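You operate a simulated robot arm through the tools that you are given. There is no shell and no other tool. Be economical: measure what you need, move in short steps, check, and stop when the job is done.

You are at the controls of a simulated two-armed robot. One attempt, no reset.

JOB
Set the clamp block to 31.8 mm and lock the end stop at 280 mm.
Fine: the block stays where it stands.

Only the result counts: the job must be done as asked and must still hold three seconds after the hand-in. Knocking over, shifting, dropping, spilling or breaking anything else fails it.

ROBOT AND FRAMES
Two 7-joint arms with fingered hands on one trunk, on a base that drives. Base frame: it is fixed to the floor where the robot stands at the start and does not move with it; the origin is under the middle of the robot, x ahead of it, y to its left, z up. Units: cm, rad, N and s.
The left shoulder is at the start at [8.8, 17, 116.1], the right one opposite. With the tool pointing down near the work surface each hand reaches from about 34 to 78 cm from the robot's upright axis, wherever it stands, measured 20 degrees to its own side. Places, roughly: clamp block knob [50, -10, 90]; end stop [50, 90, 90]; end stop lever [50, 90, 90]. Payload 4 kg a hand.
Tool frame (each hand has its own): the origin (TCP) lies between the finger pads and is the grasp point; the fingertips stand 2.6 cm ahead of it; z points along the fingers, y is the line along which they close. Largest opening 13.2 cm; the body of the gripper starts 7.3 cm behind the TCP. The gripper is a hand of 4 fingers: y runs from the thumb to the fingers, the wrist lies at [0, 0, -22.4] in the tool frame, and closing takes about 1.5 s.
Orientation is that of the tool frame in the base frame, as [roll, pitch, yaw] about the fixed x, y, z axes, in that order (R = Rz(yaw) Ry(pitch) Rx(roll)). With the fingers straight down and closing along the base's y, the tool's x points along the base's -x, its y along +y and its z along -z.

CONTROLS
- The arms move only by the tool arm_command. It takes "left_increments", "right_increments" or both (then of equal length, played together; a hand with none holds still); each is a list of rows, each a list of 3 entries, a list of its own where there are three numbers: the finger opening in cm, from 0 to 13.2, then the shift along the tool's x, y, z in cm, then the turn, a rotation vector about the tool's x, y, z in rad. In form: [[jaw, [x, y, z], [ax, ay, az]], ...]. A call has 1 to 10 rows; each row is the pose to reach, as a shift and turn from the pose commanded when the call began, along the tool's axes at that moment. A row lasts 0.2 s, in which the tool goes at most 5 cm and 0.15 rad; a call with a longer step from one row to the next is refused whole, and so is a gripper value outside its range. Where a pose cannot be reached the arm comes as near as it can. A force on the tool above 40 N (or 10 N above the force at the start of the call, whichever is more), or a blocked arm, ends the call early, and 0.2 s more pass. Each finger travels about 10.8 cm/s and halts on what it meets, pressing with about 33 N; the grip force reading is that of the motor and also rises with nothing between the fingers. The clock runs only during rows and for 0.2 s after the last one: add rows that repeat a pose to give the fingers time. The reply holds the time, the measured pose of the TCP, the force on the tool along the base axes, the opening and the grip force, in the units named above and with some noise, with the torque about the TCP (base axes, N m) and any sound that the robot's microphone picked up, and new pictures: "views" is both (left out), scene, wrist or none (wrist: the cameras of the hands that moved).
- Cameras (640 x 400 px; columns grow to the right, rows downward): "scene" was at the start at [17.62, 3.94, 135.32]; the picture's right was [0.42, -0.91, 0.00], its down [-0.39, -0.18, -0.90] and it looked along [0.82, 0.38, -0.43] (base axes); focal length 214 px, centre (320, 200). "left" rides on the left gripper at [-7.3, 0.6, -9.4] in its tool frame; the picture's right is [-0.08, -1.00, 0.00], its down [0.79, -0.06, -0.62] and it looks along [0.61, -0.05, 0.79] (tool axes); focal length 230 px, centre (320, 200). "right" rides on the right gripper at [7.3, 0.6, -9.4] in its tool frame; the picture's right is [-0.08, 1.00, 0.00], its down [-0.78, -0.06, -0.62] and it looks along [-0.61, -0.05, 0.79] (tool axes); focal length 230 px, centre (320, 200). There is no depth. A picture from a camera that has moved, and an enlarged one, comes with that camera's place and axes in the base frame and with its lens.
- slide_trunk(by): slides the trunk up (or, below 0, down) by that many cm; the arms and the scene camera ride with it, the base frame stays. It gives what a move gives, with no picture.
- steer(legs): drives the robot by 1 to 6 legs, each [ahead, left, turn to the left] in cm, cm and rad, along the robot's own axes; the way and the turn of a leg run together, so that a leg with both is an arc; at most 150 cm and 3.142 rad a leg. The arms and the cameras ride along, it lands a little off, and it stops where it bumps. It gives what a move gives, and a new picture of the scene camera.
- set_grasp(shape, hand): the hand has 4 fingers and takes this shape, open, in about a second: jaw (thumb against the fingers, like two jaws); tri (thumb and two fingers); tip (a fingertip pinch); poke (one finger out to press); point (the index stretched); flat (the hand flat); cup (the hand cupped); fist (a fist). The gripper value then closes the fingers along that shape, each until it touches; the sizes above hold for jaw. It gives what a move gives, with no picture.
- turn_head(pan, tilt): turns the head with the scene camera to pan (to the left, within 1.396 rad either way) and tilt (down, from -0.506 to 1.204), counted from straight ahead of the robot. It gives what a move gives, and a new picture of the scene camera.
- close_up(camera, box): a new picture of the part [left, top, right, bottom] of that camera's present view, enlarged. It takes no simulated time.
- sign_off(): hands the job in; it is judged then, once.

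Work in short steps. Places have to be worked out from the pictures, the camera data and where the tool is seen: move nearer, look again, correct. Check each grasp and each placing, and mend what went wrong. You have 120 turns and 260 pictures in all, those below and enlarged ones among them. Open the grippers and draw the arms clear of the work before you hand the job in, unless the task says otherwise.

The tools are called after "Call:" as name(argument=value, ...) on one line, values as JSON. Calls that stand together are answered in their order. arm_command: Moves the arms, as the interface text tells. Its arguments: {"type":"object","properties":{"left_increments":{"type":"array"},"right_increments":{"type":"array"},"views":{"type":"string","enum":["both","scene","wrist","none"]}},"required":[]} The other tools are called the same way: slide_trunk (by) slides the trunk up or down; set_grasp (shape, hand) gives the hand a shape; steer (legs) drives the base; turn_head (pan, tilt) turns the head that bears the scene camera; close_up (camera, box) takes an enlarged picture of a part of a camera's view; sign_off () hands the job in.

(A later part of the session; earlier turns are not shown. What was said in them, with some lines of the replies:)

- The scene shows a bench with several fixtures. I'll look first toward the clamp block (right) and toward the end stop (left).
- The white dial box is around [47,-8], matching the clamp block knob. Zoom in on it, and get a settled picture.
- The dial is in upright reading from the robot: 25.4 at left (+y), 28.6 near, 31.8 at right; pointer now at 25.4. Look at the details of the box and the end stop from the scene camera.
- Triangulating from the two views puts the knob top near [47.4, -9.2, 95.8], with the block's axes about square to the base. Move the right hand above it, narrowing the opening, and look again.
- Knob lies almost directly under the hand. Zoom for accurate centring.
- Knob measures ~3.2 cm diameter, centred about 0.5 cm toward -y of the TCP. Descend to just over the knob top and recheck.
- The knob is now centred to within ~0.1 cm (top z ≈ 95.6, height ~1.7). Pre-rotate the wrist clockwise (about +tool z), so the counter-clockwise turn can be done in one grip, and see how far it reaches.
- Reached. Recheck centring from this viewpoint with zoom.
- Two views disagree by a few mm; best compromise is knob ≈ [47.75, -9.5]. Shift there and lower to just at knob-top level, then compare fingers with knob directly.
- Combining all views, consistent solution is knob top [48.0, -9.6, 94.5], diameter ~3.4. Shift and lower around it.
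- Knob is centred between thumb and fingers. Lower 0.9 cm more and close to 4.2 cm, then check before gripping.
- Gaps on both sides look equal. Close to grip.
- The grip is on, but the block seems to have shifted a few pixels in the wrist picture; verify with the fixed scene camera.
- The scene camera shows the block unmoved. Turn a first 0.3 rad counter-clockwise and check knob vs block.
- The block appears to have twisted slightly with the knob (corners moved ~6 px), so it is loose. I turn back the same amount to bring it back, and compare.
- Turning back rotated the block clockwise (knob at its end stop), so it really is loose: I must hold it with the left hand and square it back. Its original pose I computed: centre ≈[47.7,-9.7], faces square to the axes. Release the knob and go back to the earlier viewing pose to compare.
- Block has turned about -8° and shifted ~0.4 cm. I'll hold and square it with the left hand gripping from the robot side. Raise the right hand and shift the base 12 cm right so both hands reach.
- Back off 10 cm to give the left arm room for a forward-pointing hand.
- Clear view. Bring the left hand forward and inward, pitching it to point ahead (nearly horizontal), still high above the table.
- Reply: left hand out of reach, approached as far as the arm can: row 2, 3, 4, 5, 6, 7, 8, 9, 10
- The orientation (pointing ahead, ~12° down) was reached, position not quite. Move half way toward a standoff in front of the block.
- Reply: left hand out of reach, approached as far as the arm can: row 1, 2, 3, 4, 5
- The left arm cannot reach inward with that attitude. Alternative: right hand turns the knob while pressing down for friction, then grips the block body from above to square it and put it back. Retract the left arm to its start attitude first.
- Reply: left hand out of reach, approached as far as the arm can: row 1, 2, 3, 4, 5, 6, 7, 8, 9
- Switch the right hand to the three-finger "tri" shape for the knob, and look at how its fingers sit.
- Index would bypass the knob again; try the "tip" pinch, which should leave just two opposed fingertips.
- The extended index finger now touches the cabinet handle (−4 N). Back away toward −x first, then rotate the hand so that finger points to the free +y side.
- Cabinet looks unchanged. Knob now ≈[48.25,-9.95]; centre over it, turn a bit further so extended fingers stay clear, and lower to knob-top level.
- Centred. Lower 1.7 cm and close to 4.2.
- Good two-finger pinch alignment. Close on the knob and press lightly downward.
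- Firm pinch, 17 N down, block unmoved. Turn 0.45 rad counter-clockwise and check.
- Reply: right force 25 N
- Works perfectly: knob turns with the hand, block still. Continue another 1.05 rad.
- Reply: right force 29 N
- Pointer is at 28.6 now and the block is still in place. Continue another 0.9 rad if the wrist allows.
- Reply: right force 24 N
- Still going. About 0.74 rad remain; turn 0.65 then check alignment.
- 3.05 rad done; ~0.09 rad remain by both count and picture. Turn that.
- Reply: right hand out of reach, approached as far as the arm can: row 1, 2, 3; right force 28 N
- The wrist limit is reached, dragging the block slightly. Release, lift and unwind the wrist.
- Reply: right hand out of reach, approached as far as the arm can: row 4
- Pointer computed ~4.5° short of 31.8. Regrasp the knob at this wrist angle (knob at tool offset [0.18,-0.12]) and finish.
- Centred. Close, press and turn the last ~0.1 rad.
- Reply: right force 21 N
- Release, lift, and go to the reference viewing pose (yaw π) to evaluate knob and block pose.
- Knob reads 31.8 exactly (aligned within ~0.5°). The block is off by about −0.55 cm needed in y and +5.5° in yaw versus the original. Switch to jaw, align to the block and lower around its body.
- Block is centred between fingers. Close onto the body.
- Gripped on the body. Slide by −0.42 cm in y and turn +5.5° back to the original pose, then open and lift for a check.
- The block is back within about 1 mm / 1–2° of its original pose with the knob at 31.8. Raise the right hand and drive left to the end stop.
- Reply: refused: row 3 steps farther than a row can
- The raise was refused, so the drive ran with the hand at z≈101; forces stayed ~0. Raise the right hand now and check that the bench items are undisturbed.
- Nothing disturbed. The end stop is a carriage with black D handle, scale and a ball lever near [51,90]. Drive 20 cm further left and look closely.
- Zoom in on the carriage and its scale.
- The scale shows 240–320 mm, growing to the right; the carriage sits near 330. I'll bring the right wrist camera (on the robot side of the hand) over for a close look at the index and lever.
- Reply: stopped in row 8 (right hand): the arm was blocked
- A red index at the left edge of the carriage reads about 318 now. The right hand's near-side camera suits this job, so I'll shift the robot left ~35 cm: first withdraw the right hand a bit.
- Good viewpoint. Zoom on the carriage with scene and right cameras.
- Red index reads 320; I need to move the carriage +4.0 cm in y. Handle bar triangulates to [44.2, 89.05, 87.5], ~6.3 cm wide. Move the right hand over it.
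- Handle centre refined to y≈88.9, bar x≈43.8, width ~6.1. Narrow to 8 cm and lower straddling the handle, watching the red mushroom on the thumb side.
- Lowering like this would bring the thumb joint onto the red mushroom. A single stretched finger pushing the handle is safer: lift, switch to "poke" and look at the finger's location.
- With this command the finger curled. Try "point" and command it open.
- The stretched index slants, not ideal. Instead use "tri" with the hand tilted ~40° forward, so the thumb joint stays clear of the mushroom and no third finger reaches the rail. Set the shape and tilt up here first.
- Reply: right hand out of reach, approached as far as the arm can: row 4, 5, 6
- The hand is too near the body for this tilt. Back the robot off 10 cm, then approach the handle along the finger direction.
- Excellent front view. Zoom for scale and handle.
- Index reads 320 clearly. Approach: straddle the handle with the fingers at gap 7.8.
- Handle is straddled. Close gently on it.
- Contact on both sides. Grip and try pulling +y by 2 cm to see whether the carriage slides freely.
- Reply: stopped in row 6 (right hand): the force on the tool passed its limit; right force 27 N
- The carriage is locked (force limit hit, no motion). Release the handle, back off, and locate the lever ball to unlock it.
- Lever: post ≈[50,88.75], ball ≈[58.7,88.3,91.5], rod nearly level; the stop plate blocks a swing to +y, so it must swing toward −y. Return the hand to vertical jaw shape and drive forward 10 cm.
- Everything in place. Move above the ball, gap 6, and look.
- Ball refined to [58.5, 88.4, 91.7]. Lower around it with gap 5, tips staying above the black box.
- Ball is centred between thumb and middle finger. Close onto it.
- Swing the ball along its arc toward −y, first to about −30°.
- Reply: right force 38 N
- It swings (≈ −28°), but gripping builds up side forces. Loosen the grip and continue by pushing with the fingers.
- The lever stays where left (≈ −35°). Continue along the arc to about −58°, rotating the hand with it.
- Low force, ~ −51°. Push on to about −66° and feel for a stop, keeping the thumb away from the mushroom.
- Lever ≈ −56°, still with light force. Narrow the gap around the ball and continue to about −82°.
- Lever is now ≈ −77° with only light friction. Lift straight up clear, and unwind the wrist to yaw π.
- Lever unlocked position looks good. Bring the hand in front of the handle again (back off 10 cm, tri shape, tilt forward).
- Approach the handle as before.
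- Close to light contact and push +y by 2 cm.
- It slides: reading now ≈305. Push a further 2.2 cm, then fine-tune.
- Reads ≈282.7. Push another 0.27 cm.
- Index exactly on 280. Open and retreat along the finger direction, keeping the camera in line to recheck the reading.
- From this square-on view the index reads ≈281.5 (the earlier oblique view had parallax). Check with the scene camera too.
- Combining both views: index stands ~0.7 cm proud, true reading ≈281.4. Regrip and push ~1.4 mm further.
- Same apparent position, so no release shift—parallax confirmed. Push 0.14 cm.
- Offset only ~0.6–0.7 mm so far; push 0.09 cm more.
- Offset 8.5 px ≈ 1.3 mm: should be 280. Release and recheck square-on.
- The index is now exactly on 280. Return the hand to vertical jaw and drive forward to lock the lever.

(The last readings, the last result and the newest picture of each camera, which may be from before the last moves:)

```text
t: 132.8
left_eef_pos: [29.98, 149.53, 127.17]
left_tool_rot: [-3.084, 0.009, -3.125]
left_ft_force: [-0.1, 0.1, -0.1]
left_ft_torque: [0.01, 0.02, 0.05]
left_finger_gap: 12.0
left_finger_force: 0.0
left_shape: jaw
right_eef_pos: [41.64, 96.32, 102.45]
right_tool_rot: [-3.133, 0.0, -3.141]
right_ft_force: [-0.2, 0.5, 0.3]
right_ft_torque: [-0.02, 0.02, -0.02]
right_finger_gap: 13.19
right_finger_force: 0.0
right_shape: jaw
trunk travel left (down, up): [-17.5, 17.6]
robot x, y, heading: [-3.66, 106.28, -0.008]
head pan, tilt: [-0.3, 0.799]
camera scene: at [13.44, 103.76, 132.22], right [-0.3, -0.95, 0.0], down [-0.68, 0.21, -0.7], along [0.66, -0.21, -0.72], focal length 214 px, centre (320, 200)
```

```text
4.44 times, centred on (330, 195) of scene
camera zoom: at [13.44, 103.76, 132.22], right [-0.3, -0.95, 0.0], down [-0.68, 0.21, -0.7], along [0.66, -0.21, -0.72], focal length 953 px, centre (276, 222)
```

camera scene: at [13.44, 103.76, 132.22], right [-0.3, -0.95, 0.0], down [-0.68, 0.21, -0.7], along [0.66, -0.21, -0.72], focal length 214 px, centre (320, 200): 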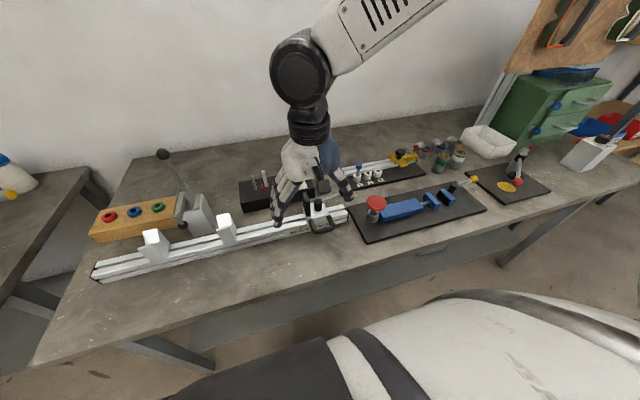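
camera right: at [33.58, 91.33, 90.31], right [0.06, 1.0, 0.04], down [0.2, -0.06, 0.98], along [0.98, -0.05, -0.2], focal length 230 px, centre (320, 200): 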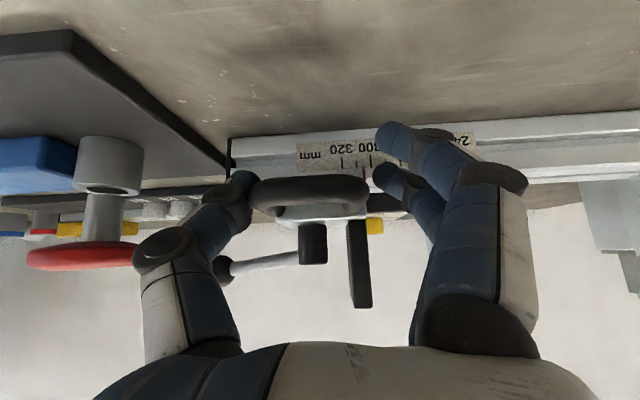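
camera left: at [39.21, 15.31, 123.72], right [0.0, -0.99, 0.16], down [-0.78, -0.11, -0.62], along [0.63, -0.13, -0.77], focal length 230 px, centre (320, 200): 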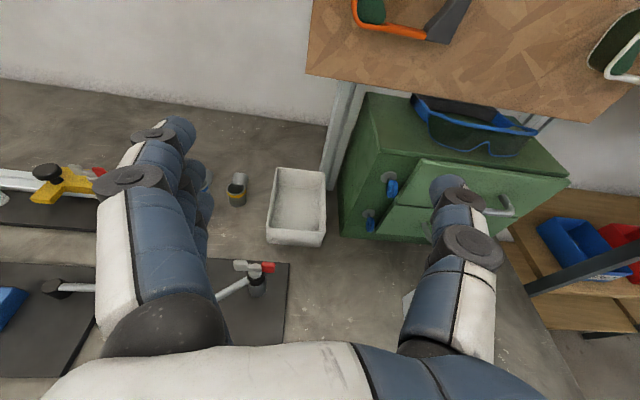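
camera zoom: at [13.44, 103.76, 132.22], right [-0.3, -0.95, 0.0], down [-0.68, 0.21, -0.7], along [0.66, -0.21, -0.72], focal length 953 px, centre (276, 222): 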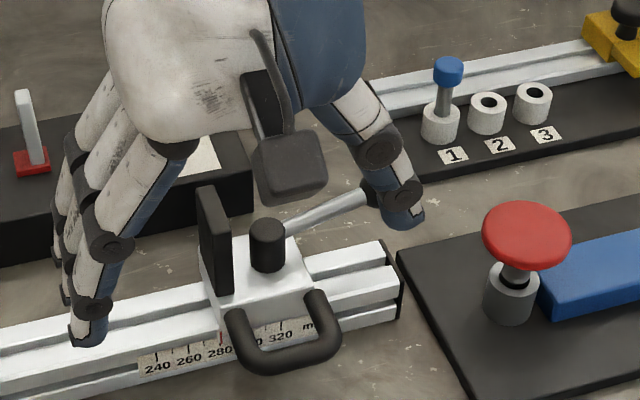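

Raise and move over the ball's present place (~[51.9,84.4]) with the hand yawed to match the lever.

Call:
arm_command(right_increments=[[12, [0, 0, -3], [0, 0, 0.1]], [10, [-1, -1.5, -4], [0, 0, 0.24]], [9, [-2.5, -3, -4], [0, 0, 0.38]], [8, [-4, -4.5, -4], [0, 0, 0.52]], [7, [-5.5, -6, -4], [0, 0, 0.66]], [6, [-7, -7.5, -4], [0, 0, 0.8]], [6, [-8, -9, -4], [0, 0, 0.94]], [6, [-9, -10.5, -4], [0, 0, 1.08]], [6, [-10.3, -11.9, -3], [0, 0, 1.22]], [6, [-10.3, -11.9, 0], [0, 0, 1.36]]], views="wrist")

Call:
close_up(camera="right", box=[220, 40, 440, 240])

```text
t: 135.0
left_eef_pos: [29.87, 149.47, 127.25]
left_tool_rot: [-3.085, 0.007, -3.125]
left_ft_force: [0.6, 0.6, 1.1]
left_ft_torque: [0.01, -0.03, 0.0]
left_finger_gap: 12.02
left_finger_force: 0.0
left_shape: jaw
right_eef_pos: [52.0, 84.41, 102.5]
right_tool_rot: [-3.141, 0.007, 1.778]
right_ft_force: [0.6, -0.6, -0.3]
right_ft_torque: [0.0, -0.03, 0.03]
right_finger_gap: 6.08
right_finger_force: 0.0
right_shape: jaw
trunk travel left (down, up): [-17.5, 17.6]
robot x, y, heading: [-3.3, 106.36, -0.006]
head pan, tilt: [-0.3, 0.799]
camera right: at [50.93, 91.78, 111.81], right [0.99, 0.13, 0.0], down [0.1, -0.78, 0.62], along [0.08, -0.62, -0.78], focal length 230 px, centre (320, 200)
```

right: 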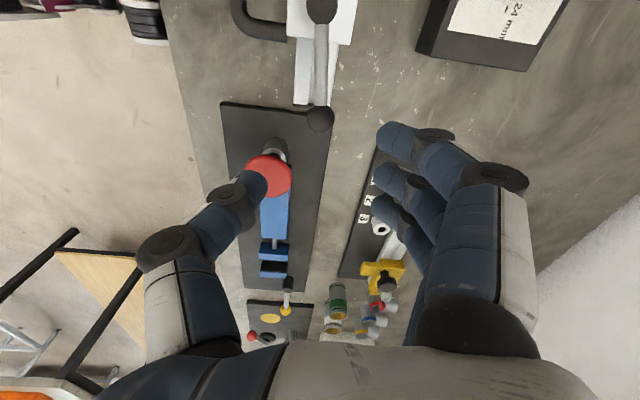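

```text
2.00 times, centred on (330, 140) of right
camera zoom: at [50.93, 91.78, 111.81], right [0.99, 0.13, 0.0], down [0.1, -0.78, 0.62], along [0.08, -0.62, -0.78], focal length 460 px, centre (300, 320)
```

zoom: 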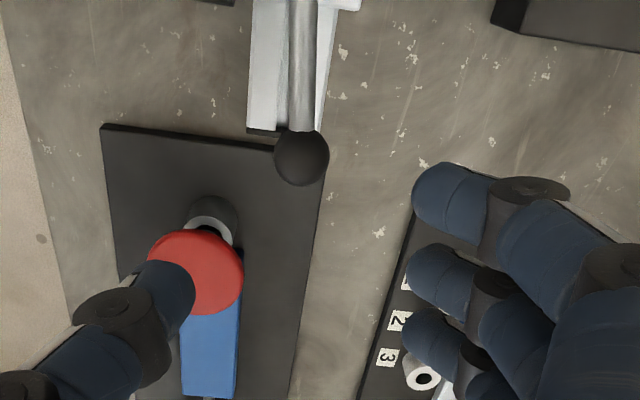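

Ball at tool offset [0.58, 0.09]. Lower around it and narrow the gap.

Call:
arm_command(right_increments=[[6, [0.58, 0.09, 3], [0, 0, 0]], [6, [0.58, 0.09, 6.5], [0, 0, 0]], [5, [0.58, 0.09, 9.8], [0, 0, 0]], [4, [0.58, 0.09, 9.8], [0, 0, 0]], [3.2, [0.58, 0.09, 9.8], [0, 0, 0]], [3.2, [0.58, 0.09, 9.8], [0, 0, 0]]], views="none")

Call:
close_up(camera="right", box=[220, 40, 440, 240])

```text
t: 136.4
left_eef_pos: [29.92, 149.56, 127.24]
left_tool_rot: [-3.086, 0.008, -3.124]
left_ft_force: [-0.1, 0.8, 0.1]
left_ft_torque: [0.01, 0.02, -0.01]
left_finger_gap: 12.0
left_finger_force: 0.0
left_shape: jaw
right_eef_pos: [51.81, 85.02, 92.72]
right_tool_rot: [-3.139, 0.006, 1.782]
right_ft_force: [0.1, -0.6, 0.1]
right_ft_torque: [-0.01, 0.03, 0.02]
right_finger_gap: 3.27
right_finger_force: 0.1
right_shape: jaw
trunk travel left (down, up): [-17.5, 17.6]
robot x, y, heading: [-3.57, 105.89, -0.003]
head pan, tilt: [-0.3, 0.799]
```

```text
2.00 times, centred on (330, 140) of right
camera zoom: at [50.76, 92.29, 102.04], right [0.99, 0.13, 0.0], down [0.1, -0.78, 0.62], along [0.08, -0.62, -0.78], focal length 460 px, centre (300, 320)
```

zoom: 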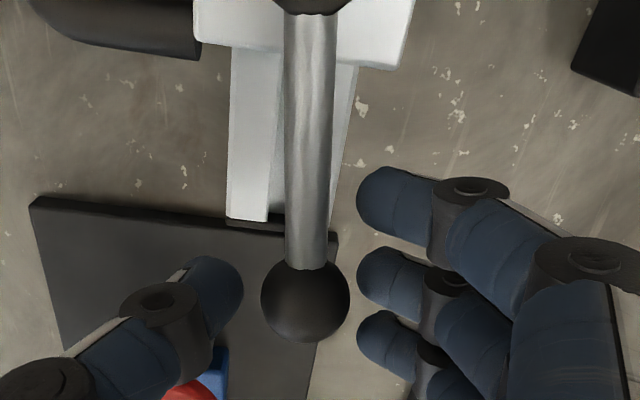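

Centred. Swing the lever back along its arc toward the locked side, to about −30° first.

Call:
arm_command(right_increments=[[2.9, [0.06, 0.65, 0], [0, 0, -0.07]], [2.9, [0.13, 1.31, 0], [0, 0, -0.14]], [2.9, [0.42, 2.44, 0], [0, 0, -0.28]], [2.9, [0.85, 3.53, 0], [0, 0, -0.42]], [2.9, [1.43, 4.54, 0], [0, 0, -0.56]], [2.9, [2.15, 5.47, 0], [0, 0, -0.7]], [2.9, [3.0, 6.29, 0], [0, 0, -0.84]], [2.9, [3.0, 6.29, 0], [0, 0, -0.84]]], views="none")

Call:
close_up(camera="right", box=[220, 40, 440, 240])

Call:
close_up(camera="scene", box=[280, 150, 380, 240])

```text
t: 138.2
left_eef_pos: [29.88, 149.5, 127.18]
left_tool_rot: [-3.084, 0.01, -3.125]
left_ft_force: [0.8, -0.4, 0.5]
left_ft_torque: [0.0, -0.01, -0.01]
left_finger_gap: 12.02
left_finger_force: 0.0
left_shape: jaw
right_eef_pos: [57.35, 89.02, 92.78]
right_tool_rot: [-3.137, 0.003, 2.622]
right_ft_force: [-0.1, -2.4, -0.3]
right_ft_torque: [-0.01, 0.02, 0.04]
right_finger_gap: 3.07
right_finger_force: 0.1
right_shape: jaw
trunk travel left (down, up): [-17.5, 17.6]
robot x, y, heading: [-3.41, 105.9, -0.005]
head pan, tilt: [-0.3, 0.799]
```

```text
2.00 times, centred on (330, 140) of right
camera zoom: at [51.24, 93.35, 102.0], right [0.56, 0.83, -0.01], down [0.65, -0.44, 0.62], along [0.51, -0.35, -0.79], focal length 460 px, centre (300, 320)
```

zoom: 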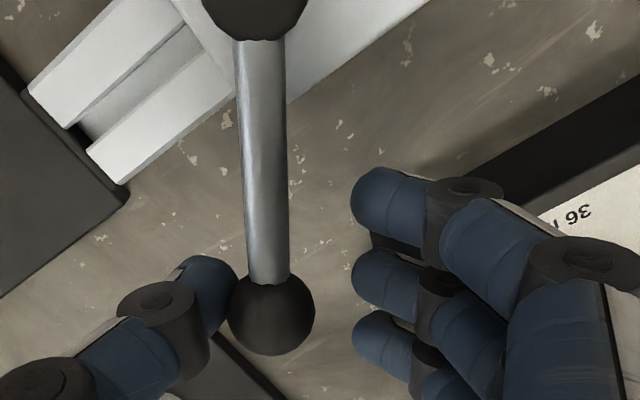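

```text
4.44 times, centred on (330, 195) of scene
camera zoom: at [13.38, 103.72, 132.22], right [-0.3, -0.95, 0.0], down [-0.68, 0.22, -0.7], along [0.67, -0.21, -0.72], focal length 953 px, centre (276, 222)
```

zoom: 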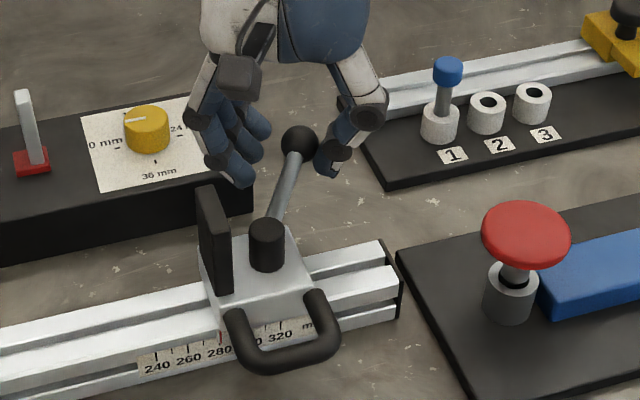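

Index still at 280, lever ≈ −30°. Continue to about −8°.

Call:
arm_command(right_increments=[[2.9, [0.18, 1.08, 0], [0, 0, -0.1]], [2.9, [0.37, 2.15, 0], [0, 0, -0.2]], [2.9, [0.65, 2.85, 0], [0, 0, -0.28]], [2.9, [0.93, 3.5, 0], [0, 0, -0.36]], [2.9, [0.93, 3.5, 0], [0, 0, -0.36]]], views="none")

Call:
close_up(camera="right", box=[220, 40, 440, 240])

Call:
close_up(camera="scene", box=[280, 150, 380, 240])

```text
t: 139.4
left_eef_pos: [29.96, 149.29, 127.25]
left_tool_rot: [-3.084, 0.009, -3.124]
left_ft_force: [-1.2, -0.1, 0.4]
left_ft_torque: [-0.01, -0.01, 0.0]
left_finger_gap: 12.01
left_finger_force: 0.0
left_shape: jaw
right_eef_pos: [58.22, 92.75, 92.69]
right_tool_rot: [-3.136, 0.0, 2.982]
right_ft_force: [0.7, -2.0, -1.5]
right_ft_torque: [0.02, 0.0, 0.0]
right_finger_gap: 3.09
right_finger_force: 0.0
right_shape: jaw
trunk travel left (down, up): [-17.5, 17.6]
robot x, y, heading: [-3.43, 105.78, -0.007]
head pan, tilt: [-0.3, 0.799]
```

```text
2.00 times, centred on (330, 140) of right
camera zoom: at [51.08, 94.49, 102.04], right [0.23, 0.97, -0.01], down [0.77, -0.18, 0.62], along [0.6, -0.15, -0.79], focal length 460 px, centre (300, 320)
```

zoom: 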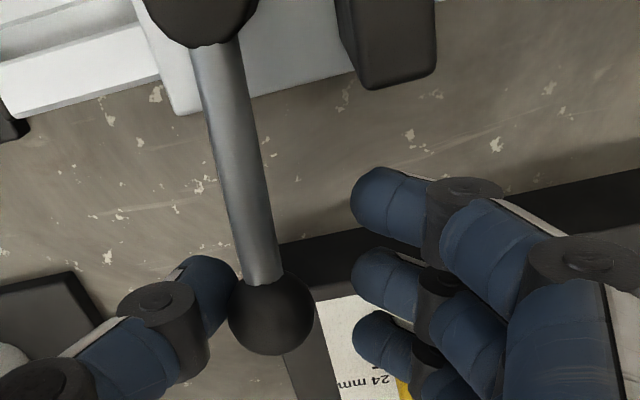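

```text
4.44 times, centred on (330, 195) of scene
camera zoom: at [13.4, 103.73, 132.22], right [-0.3, -0.95, 0.0], down [-0.68, 0.22, -0.7], along [0.67, -0.21, -0.72], focal length 953 px, centre (276, 222)
```

zoom: 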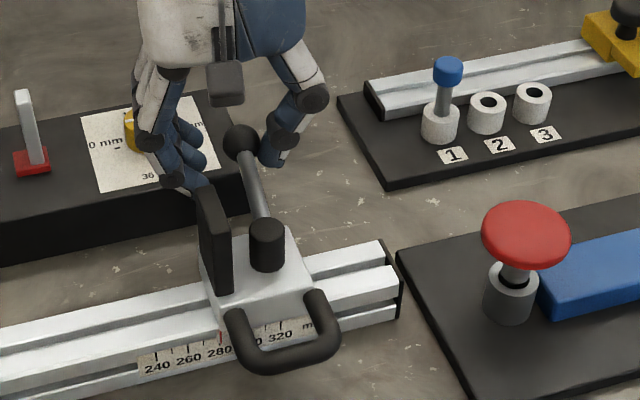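

Lever ≈ −9°; originally (locked) it was ≈ −3°. Push gently further until resistance.

Call:
arm_command(right_increments=[[2.9, [0, 0.35, 0], [0, 0, -0.04]], [2.9, [0, 0.7, 0], [0, 0, -0.08]], [2.9, [0, 1.0, 0], [0, 0, -0.12]], [2.9, [0, 1.0, 0], [0, 0, -0.12]]], views="none")

Call:
close_up(camera="scene", box=[280, 150, 380, 240])

```text
t: 140.4
left_eef_pos: [29.84, 149.39, 127.26]
left_tool_rot: [-3.083, 0.008, -3.125]
left_ft_force: [-0.2, -1.0, -0.5]
left_ft_torque: [-0.01, -0.03, 0.02]
left_finger_gap: 12.03
left_finger_force: 0.0
left_shape: jaw
right_eef_pos: [58.32, 93.6, 92.77]
right_tool_rot: [-3.134, 0.0, 3.101]
right_ft_force: [-5.0, -6.7, -0.5]
right_ft_torque: [-0.08, 0.03, -0.11]
right_finger_gap: 3.26
right_finger_force: 0.1
right_shape: jaw
trunk travel left (down, up): [-17.5, 17.6]
robot x, y, heading: [-3.64, 105.9, -0.006]
head pan, tilt: [-0.3, 0.799]
```

```text
4.44 times, centred on (330, 195) of scene
camera zoom: at [13.32, 103.68, 132.23], right [-0.3, -0.95, 0.0], down [-0.68, 0.22, -0.7], along [0.67, -0.21, -0.72], focal length 953 px, centre (276, 222)
```

zoom: 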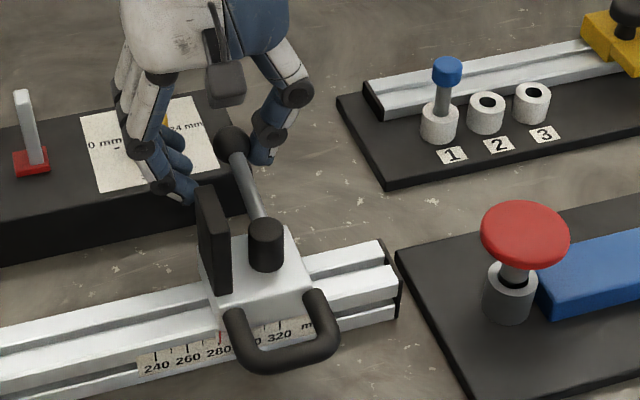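

Resistance is rising (≈8 N). Check with the wrist camera that it's the lever and not the yellow dial.

Call:
close_up(camera="right", box=[200, 40, 460, 260])

```text
1.82 times, centred on (330, 150) of right
camera zoom: at [51.04, 94.56, 102.03], right [0.12, 0.99, -0.01], down [0.78, -0.09, 0.62], along [0.61, -0.08, -0.79], focal length 418 px, centre (302, 291)
```

zoom: 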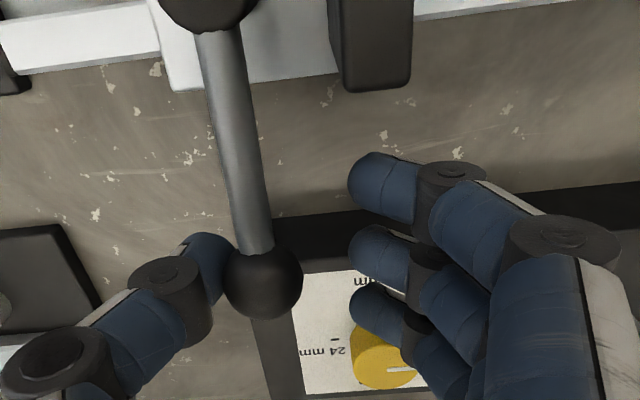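

A finger is very near the yellow dial; back off slightly and lift to inspect both.

Call:
arm_command(right_increments=[[3.2, [0.2, -0.4, 0], [0, 0, 0]], [3.2, [0.2, -0.4, -3], [0, 0, 0]], [3.2, [0.2, -0.4, -7], [0, 0, 0]], [4, [0.2, -0.4, -10], [0, 0, 0]]], views="wrist")

Call:
close_up(camera="scene", box=[270, 150, 370, 240])

Call:
close_up(camera="right", box=[220, 20, 440, 200])

```text
t: 141.4
left_eef_pos: [29.83, 149.56, 127.26]
left_tool_rot: [-3.085, 0.007, -3.124]
left_ft_force: [-0.3, 0.4, 1.0]
left_ft_torque: [-0.01, -0.02, -0.01]
left_finger_gap: 12.03
left_finger_force: 0.0
left_shape: jaw
right_eef_pos: [58.16, 93.45, 102.78]
right_tool_rot: [-3.133, 0.002, 3.101]
right_ft_force: [-0.1, -0.2, -0.8]
right_ft_torque: [-0.02, -0.01, -0.04]
right_finger_gap: 3.96
right_finger_force: 0.1
right_shape: jaw
trunk travel left (down, up): [-17.5, 17.6]
robot x, y, heading: [-3.67, 106.29, -0.001]
head pan, tilt: [-0.3, 0.799]
camera right: at [50.85, 94.39, 112.08], right [0.12, 0.99, -0.01], down [0.78, -0.09, 0.62], along [0.61, -0.08, -0.79], focal length 230 px, centre (320, 200)
```

right: 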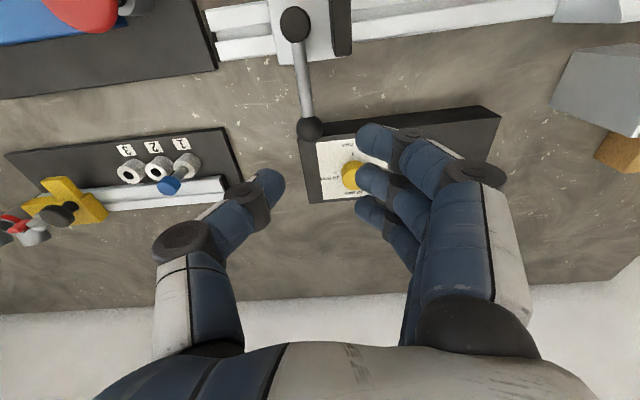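

```text
4.44 times, centred on (320, 195) of scene
camera zoom: at [13.33, 103.77, 132.23], right [-0.3, -0.95, 0.0], down [-0.68, 0.21, -0.7], along [0.67, -0.21, -0.72], focal length 953 px, centre (320, 222)
```

zoom: 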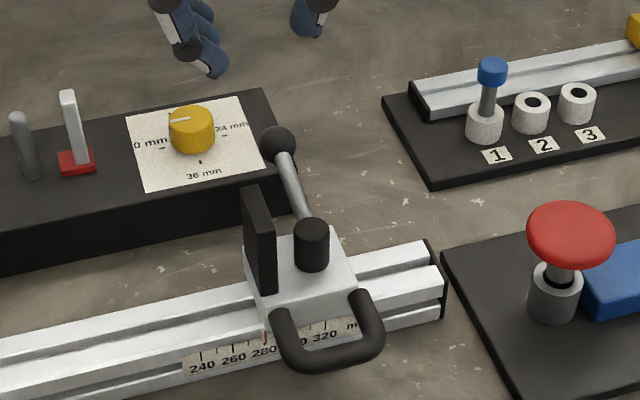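

```text
2.22 times, centred on (330, 110) of right
camera zoom: at [50.85, 94.39, 112.08], right [0.12, 0.99, -0.01], down [0.78, -0.09, 0.62], along [0.61, -0.08, -0.79], focal length 511 px, centre (298, 400)
```

zoom: 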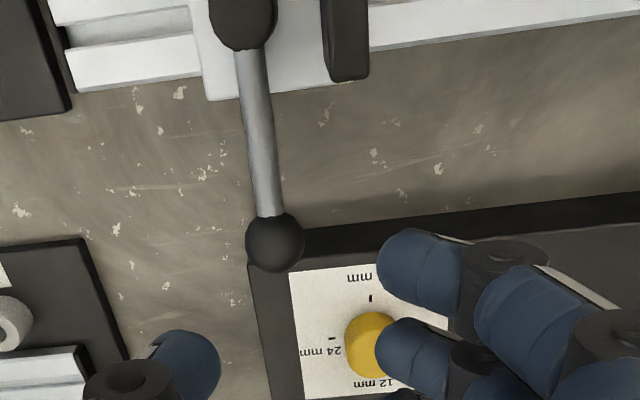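

Dial untouched (pointer as before) and the lever is at ≈ −1°, at/just past its original locked angle. Move the hand back and check the index square-on.

Call:
arm_command(right_increments=[[5, [0, 0, -3], [0, 0, 0]], [7, [4, 0.6, -4], [0, 0, 0]], [8, [8, 1.2, -4], [0, 0, 0]], [8, [12, 1.8, -4], [0, 0, 0]], [8, [16, 2.4, -4], [0, 0, 0]], [8, [17, 2.6, -3], [0, 0, 0]]], views="wrist")

Call:
close_up(camera="right", box=[280, 80, 380, 180])

Call:
close_up(camera="scene", box=[285, 200, 345, 240])

```text
t: 142.8
left_eef_pos: [29.94, 149.45, 127.13]
left_tool_rot: [-3.085, 0.006, -3.125]
left_ft_force: [-0.1, 0.3, -0.2]
left_ft_torque: [-0.01, 0.02, 0.02]
left_finger_gap: 12.02
left_finger_force: 0.0
left_shape: jaw
right_eef_pos: [41.32, 96.71, 105.68]
right_tool_rot: [-3.135, -0.002, 3.102]
right_ft_force: [-0.8, -0.3, 0.6]
right_ft_torque: [0.01, 0.02, -0.02]
right_finger_gap: 7.96
right_finger_force: 0.0
right_shape: jaw
trunk travel left (down, up): [-17.5, 17.6]
robot x, y, heading: [-3.73, 106.28, -0.007]
head pan, tilt: [-0.3, 0.799]
camera right: at [33.98, 97.65, 115.01], right [0.12, 0.99, -0.01], down [0.78, -0.09, 0.62], along [0.61, -0.08, -0.79], focal length 230 px, centre (320, 200)
```

right: 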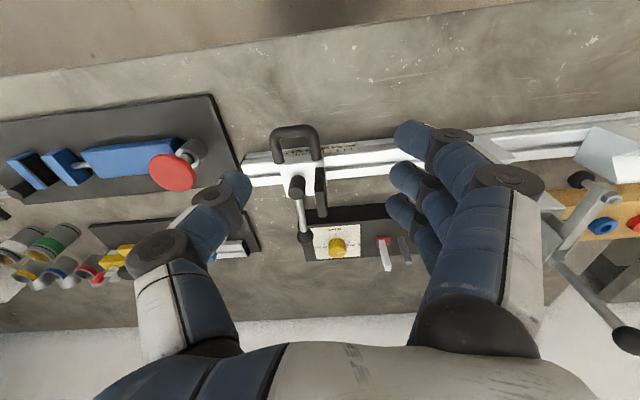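

```text
4.00 times, centred on (330, 130) of right
camera zoom: at [33.98, 97.65, 115.01], right [0.12, 0.99, -0.01], down [0.78, -0.09, 0.62], along [0.61, -0.08, -0.79], focal length 920 px, centre (280, 480)
```

zoom: 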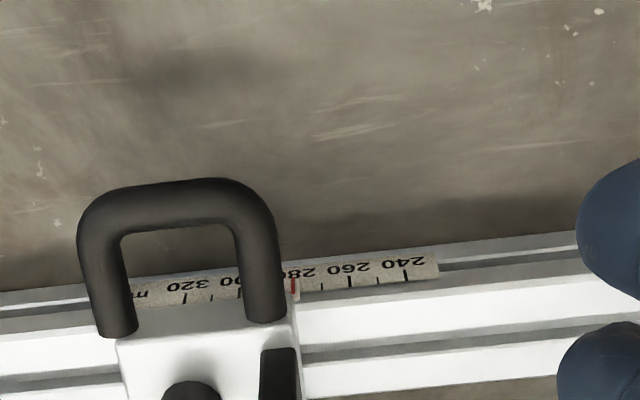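

```text
10.00 times, centred on (315, 220) of scene
camera zoom: at [13.45, 103.76, 132.2], right [-0.3, -0.95, 0.0], down [-0.68, 0.21, -0.7], along [0.66, -0.21, -0.72], focal length 2145 px, centre (370, 0)
```

zoom: 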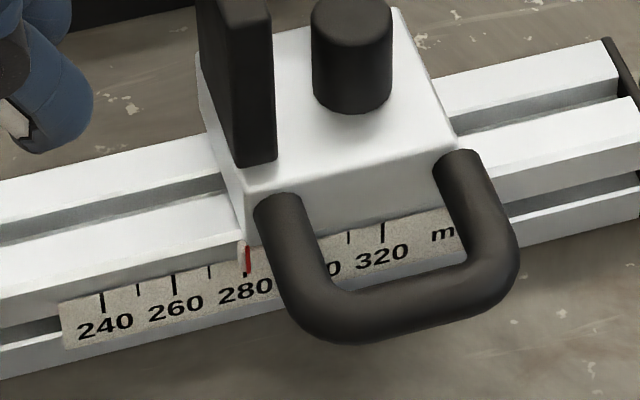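

Scene view shows the index on the 280 tick and the lever at its locked angle. Raise the hand, open it and back the robot away.

Call:
arm_command(right_increments=[[10, [0, 0, -4], [0, 0, 0]], [12, [0, 0, -8], [0, 0, 0]], [13, [0, 0, -12], [0, 0, 0]], [13, [0, 0, -14], [0, 0, 0]]], views="none")

Call:
steer(legs=[[-15, 0, 0]])

Call:
close_up(camera="scene", box=[270, 150, 350, 220])

Call:
close_up(camera="scene", box=[520, 100, 620, 180])

```text
t: 143.8
left_eef_pos: [29.76, 149.44, 127.09]
left_tool_rot: [-3.084, 0.008, -3.124]
left_ft_force: [0.0, -0.5, 0.3]
left_ft_torque: [0.0, 0.0, -0.04]
left_finger_gap: 12.02
left_finger_force: 0.0
left_shape: jaw
right_eef_pos: [41.24, 96.73, 119.79]
right_tool_rot: [-3.134, 0.0, 3.102]
right_ft_force: [-0.3, 0.0, -0.1]
right_ft_torque: [0.01, -0.03, 0.02]
right_finger_gap: 12.96
right_finger_force: 0.0
right_shape: jaw
trunk travel left (down, up): [-17.5, 17.6]
robot x, y, heading: [-3.55, 105.76, -0.008]
head pan, tilt: [-0.3, 0.799]
```

```text
t: 145.2
left_eef_pos: [14.94, 149.59, 127.25]
left_tool_rot: [-3.083, 0.008, -3.123]
left_ft_force: [0.7, -0.4, 0.9]
left_ft_torque: [0.04, 0.02, 0.02]
left_finger_gap: 12.0
left_finger_force: 0.0
left_shape: jaw
right_eef_pos: [26.25, 96.85, 119.77]
right_tool_rot: [-3.136, 0.001, 3.101]
right_ft_force: [-0.6, -0.4, -0.4]
right_ft_torque: [-0.02, -0.01, 0.0]
right_finger_gap: 12.99
right_finger_force: 0.1
right_shape: jaw
trunk travel left (down, up): [-17.5, 17.6]
robot x, y, heading: [-18.8, 106.35, -0.006]
head pan, tilt: [-0.3, 0.799]
camera scene: at [-1.64, 103.83, 132.22], right [-0.3, -0.95, 0.0], down [-0.68, 0.21, -0.7], along [0.67, -0.21, -0.72], focal length 214 px, centre (320, 200)
```

scene: 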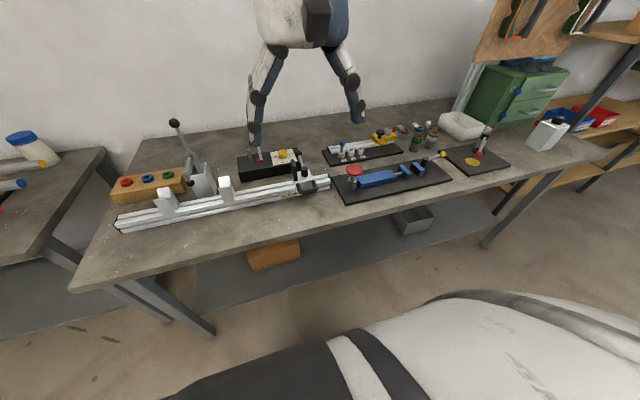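

```text
5.71 times, centred on (310, 185) of scene
camera zoom: at [-1.64, 103.83, 132.22], right [-0.3, -0.95, 0.0], down [-0.68, 0.21, -0.7], along [0.67, -0.21, -0.72], focal length 1226 px, centre (377, 286)
```

zoom: 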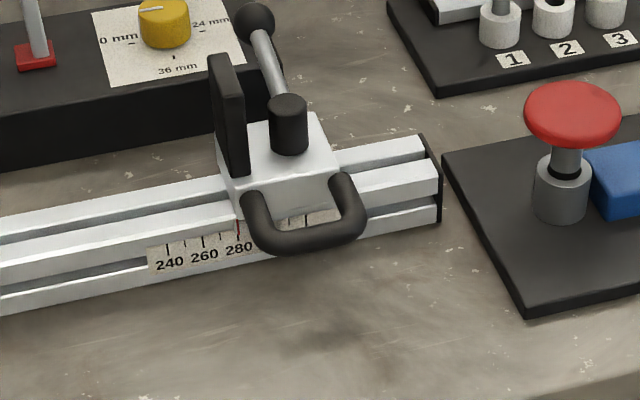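

```text
5.00 times, centred on (570, 140) of scene
camera zoom: at [-1.64, 103.83, 132.22], right [-0.3, -0.95, 0.0], down [-0.68, 0.21, -0.7], along [0.67, -0.21, -0.72], focal length 1072 px, centre (-930, 500)
```

zoom: 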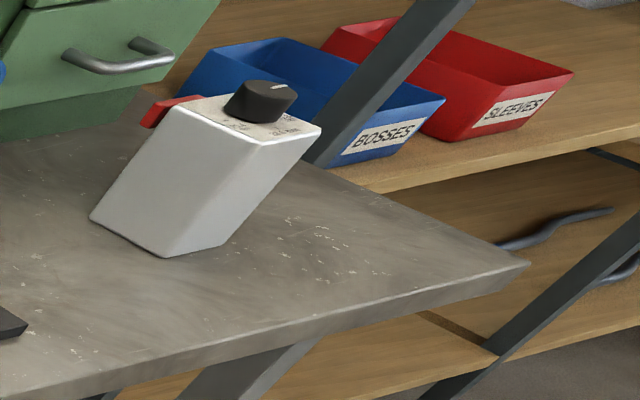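

The end stop reads 280 with its lever at the locked angle, the clamp knob points to 31.8, and the arms are open and clear. Hand in.

Call:
sign_off()

```text
The job is handed in.
```

I handed the job in with the clamp block knob at 31.8 mm, the end stop index on 280 mm, and its lever swung back to the locked position.

- **Lock not tested:** I did not push the end stop after locking it. I judge it locked because the lever is back at the angle where the stop resisted more than 40 N at the start.
- **Block moved and was put back:** The clamp block turned about 8° and shifted about 0.5 cm while I worked the knob. I put it back to within about 1 mm and 1–2° of where it stood, as measured from the pictures.
- **Cabinet handle touched:** One finger pressed on the cabinet handle with about 4 N. The cabinet looked unchanged in the later pictures.
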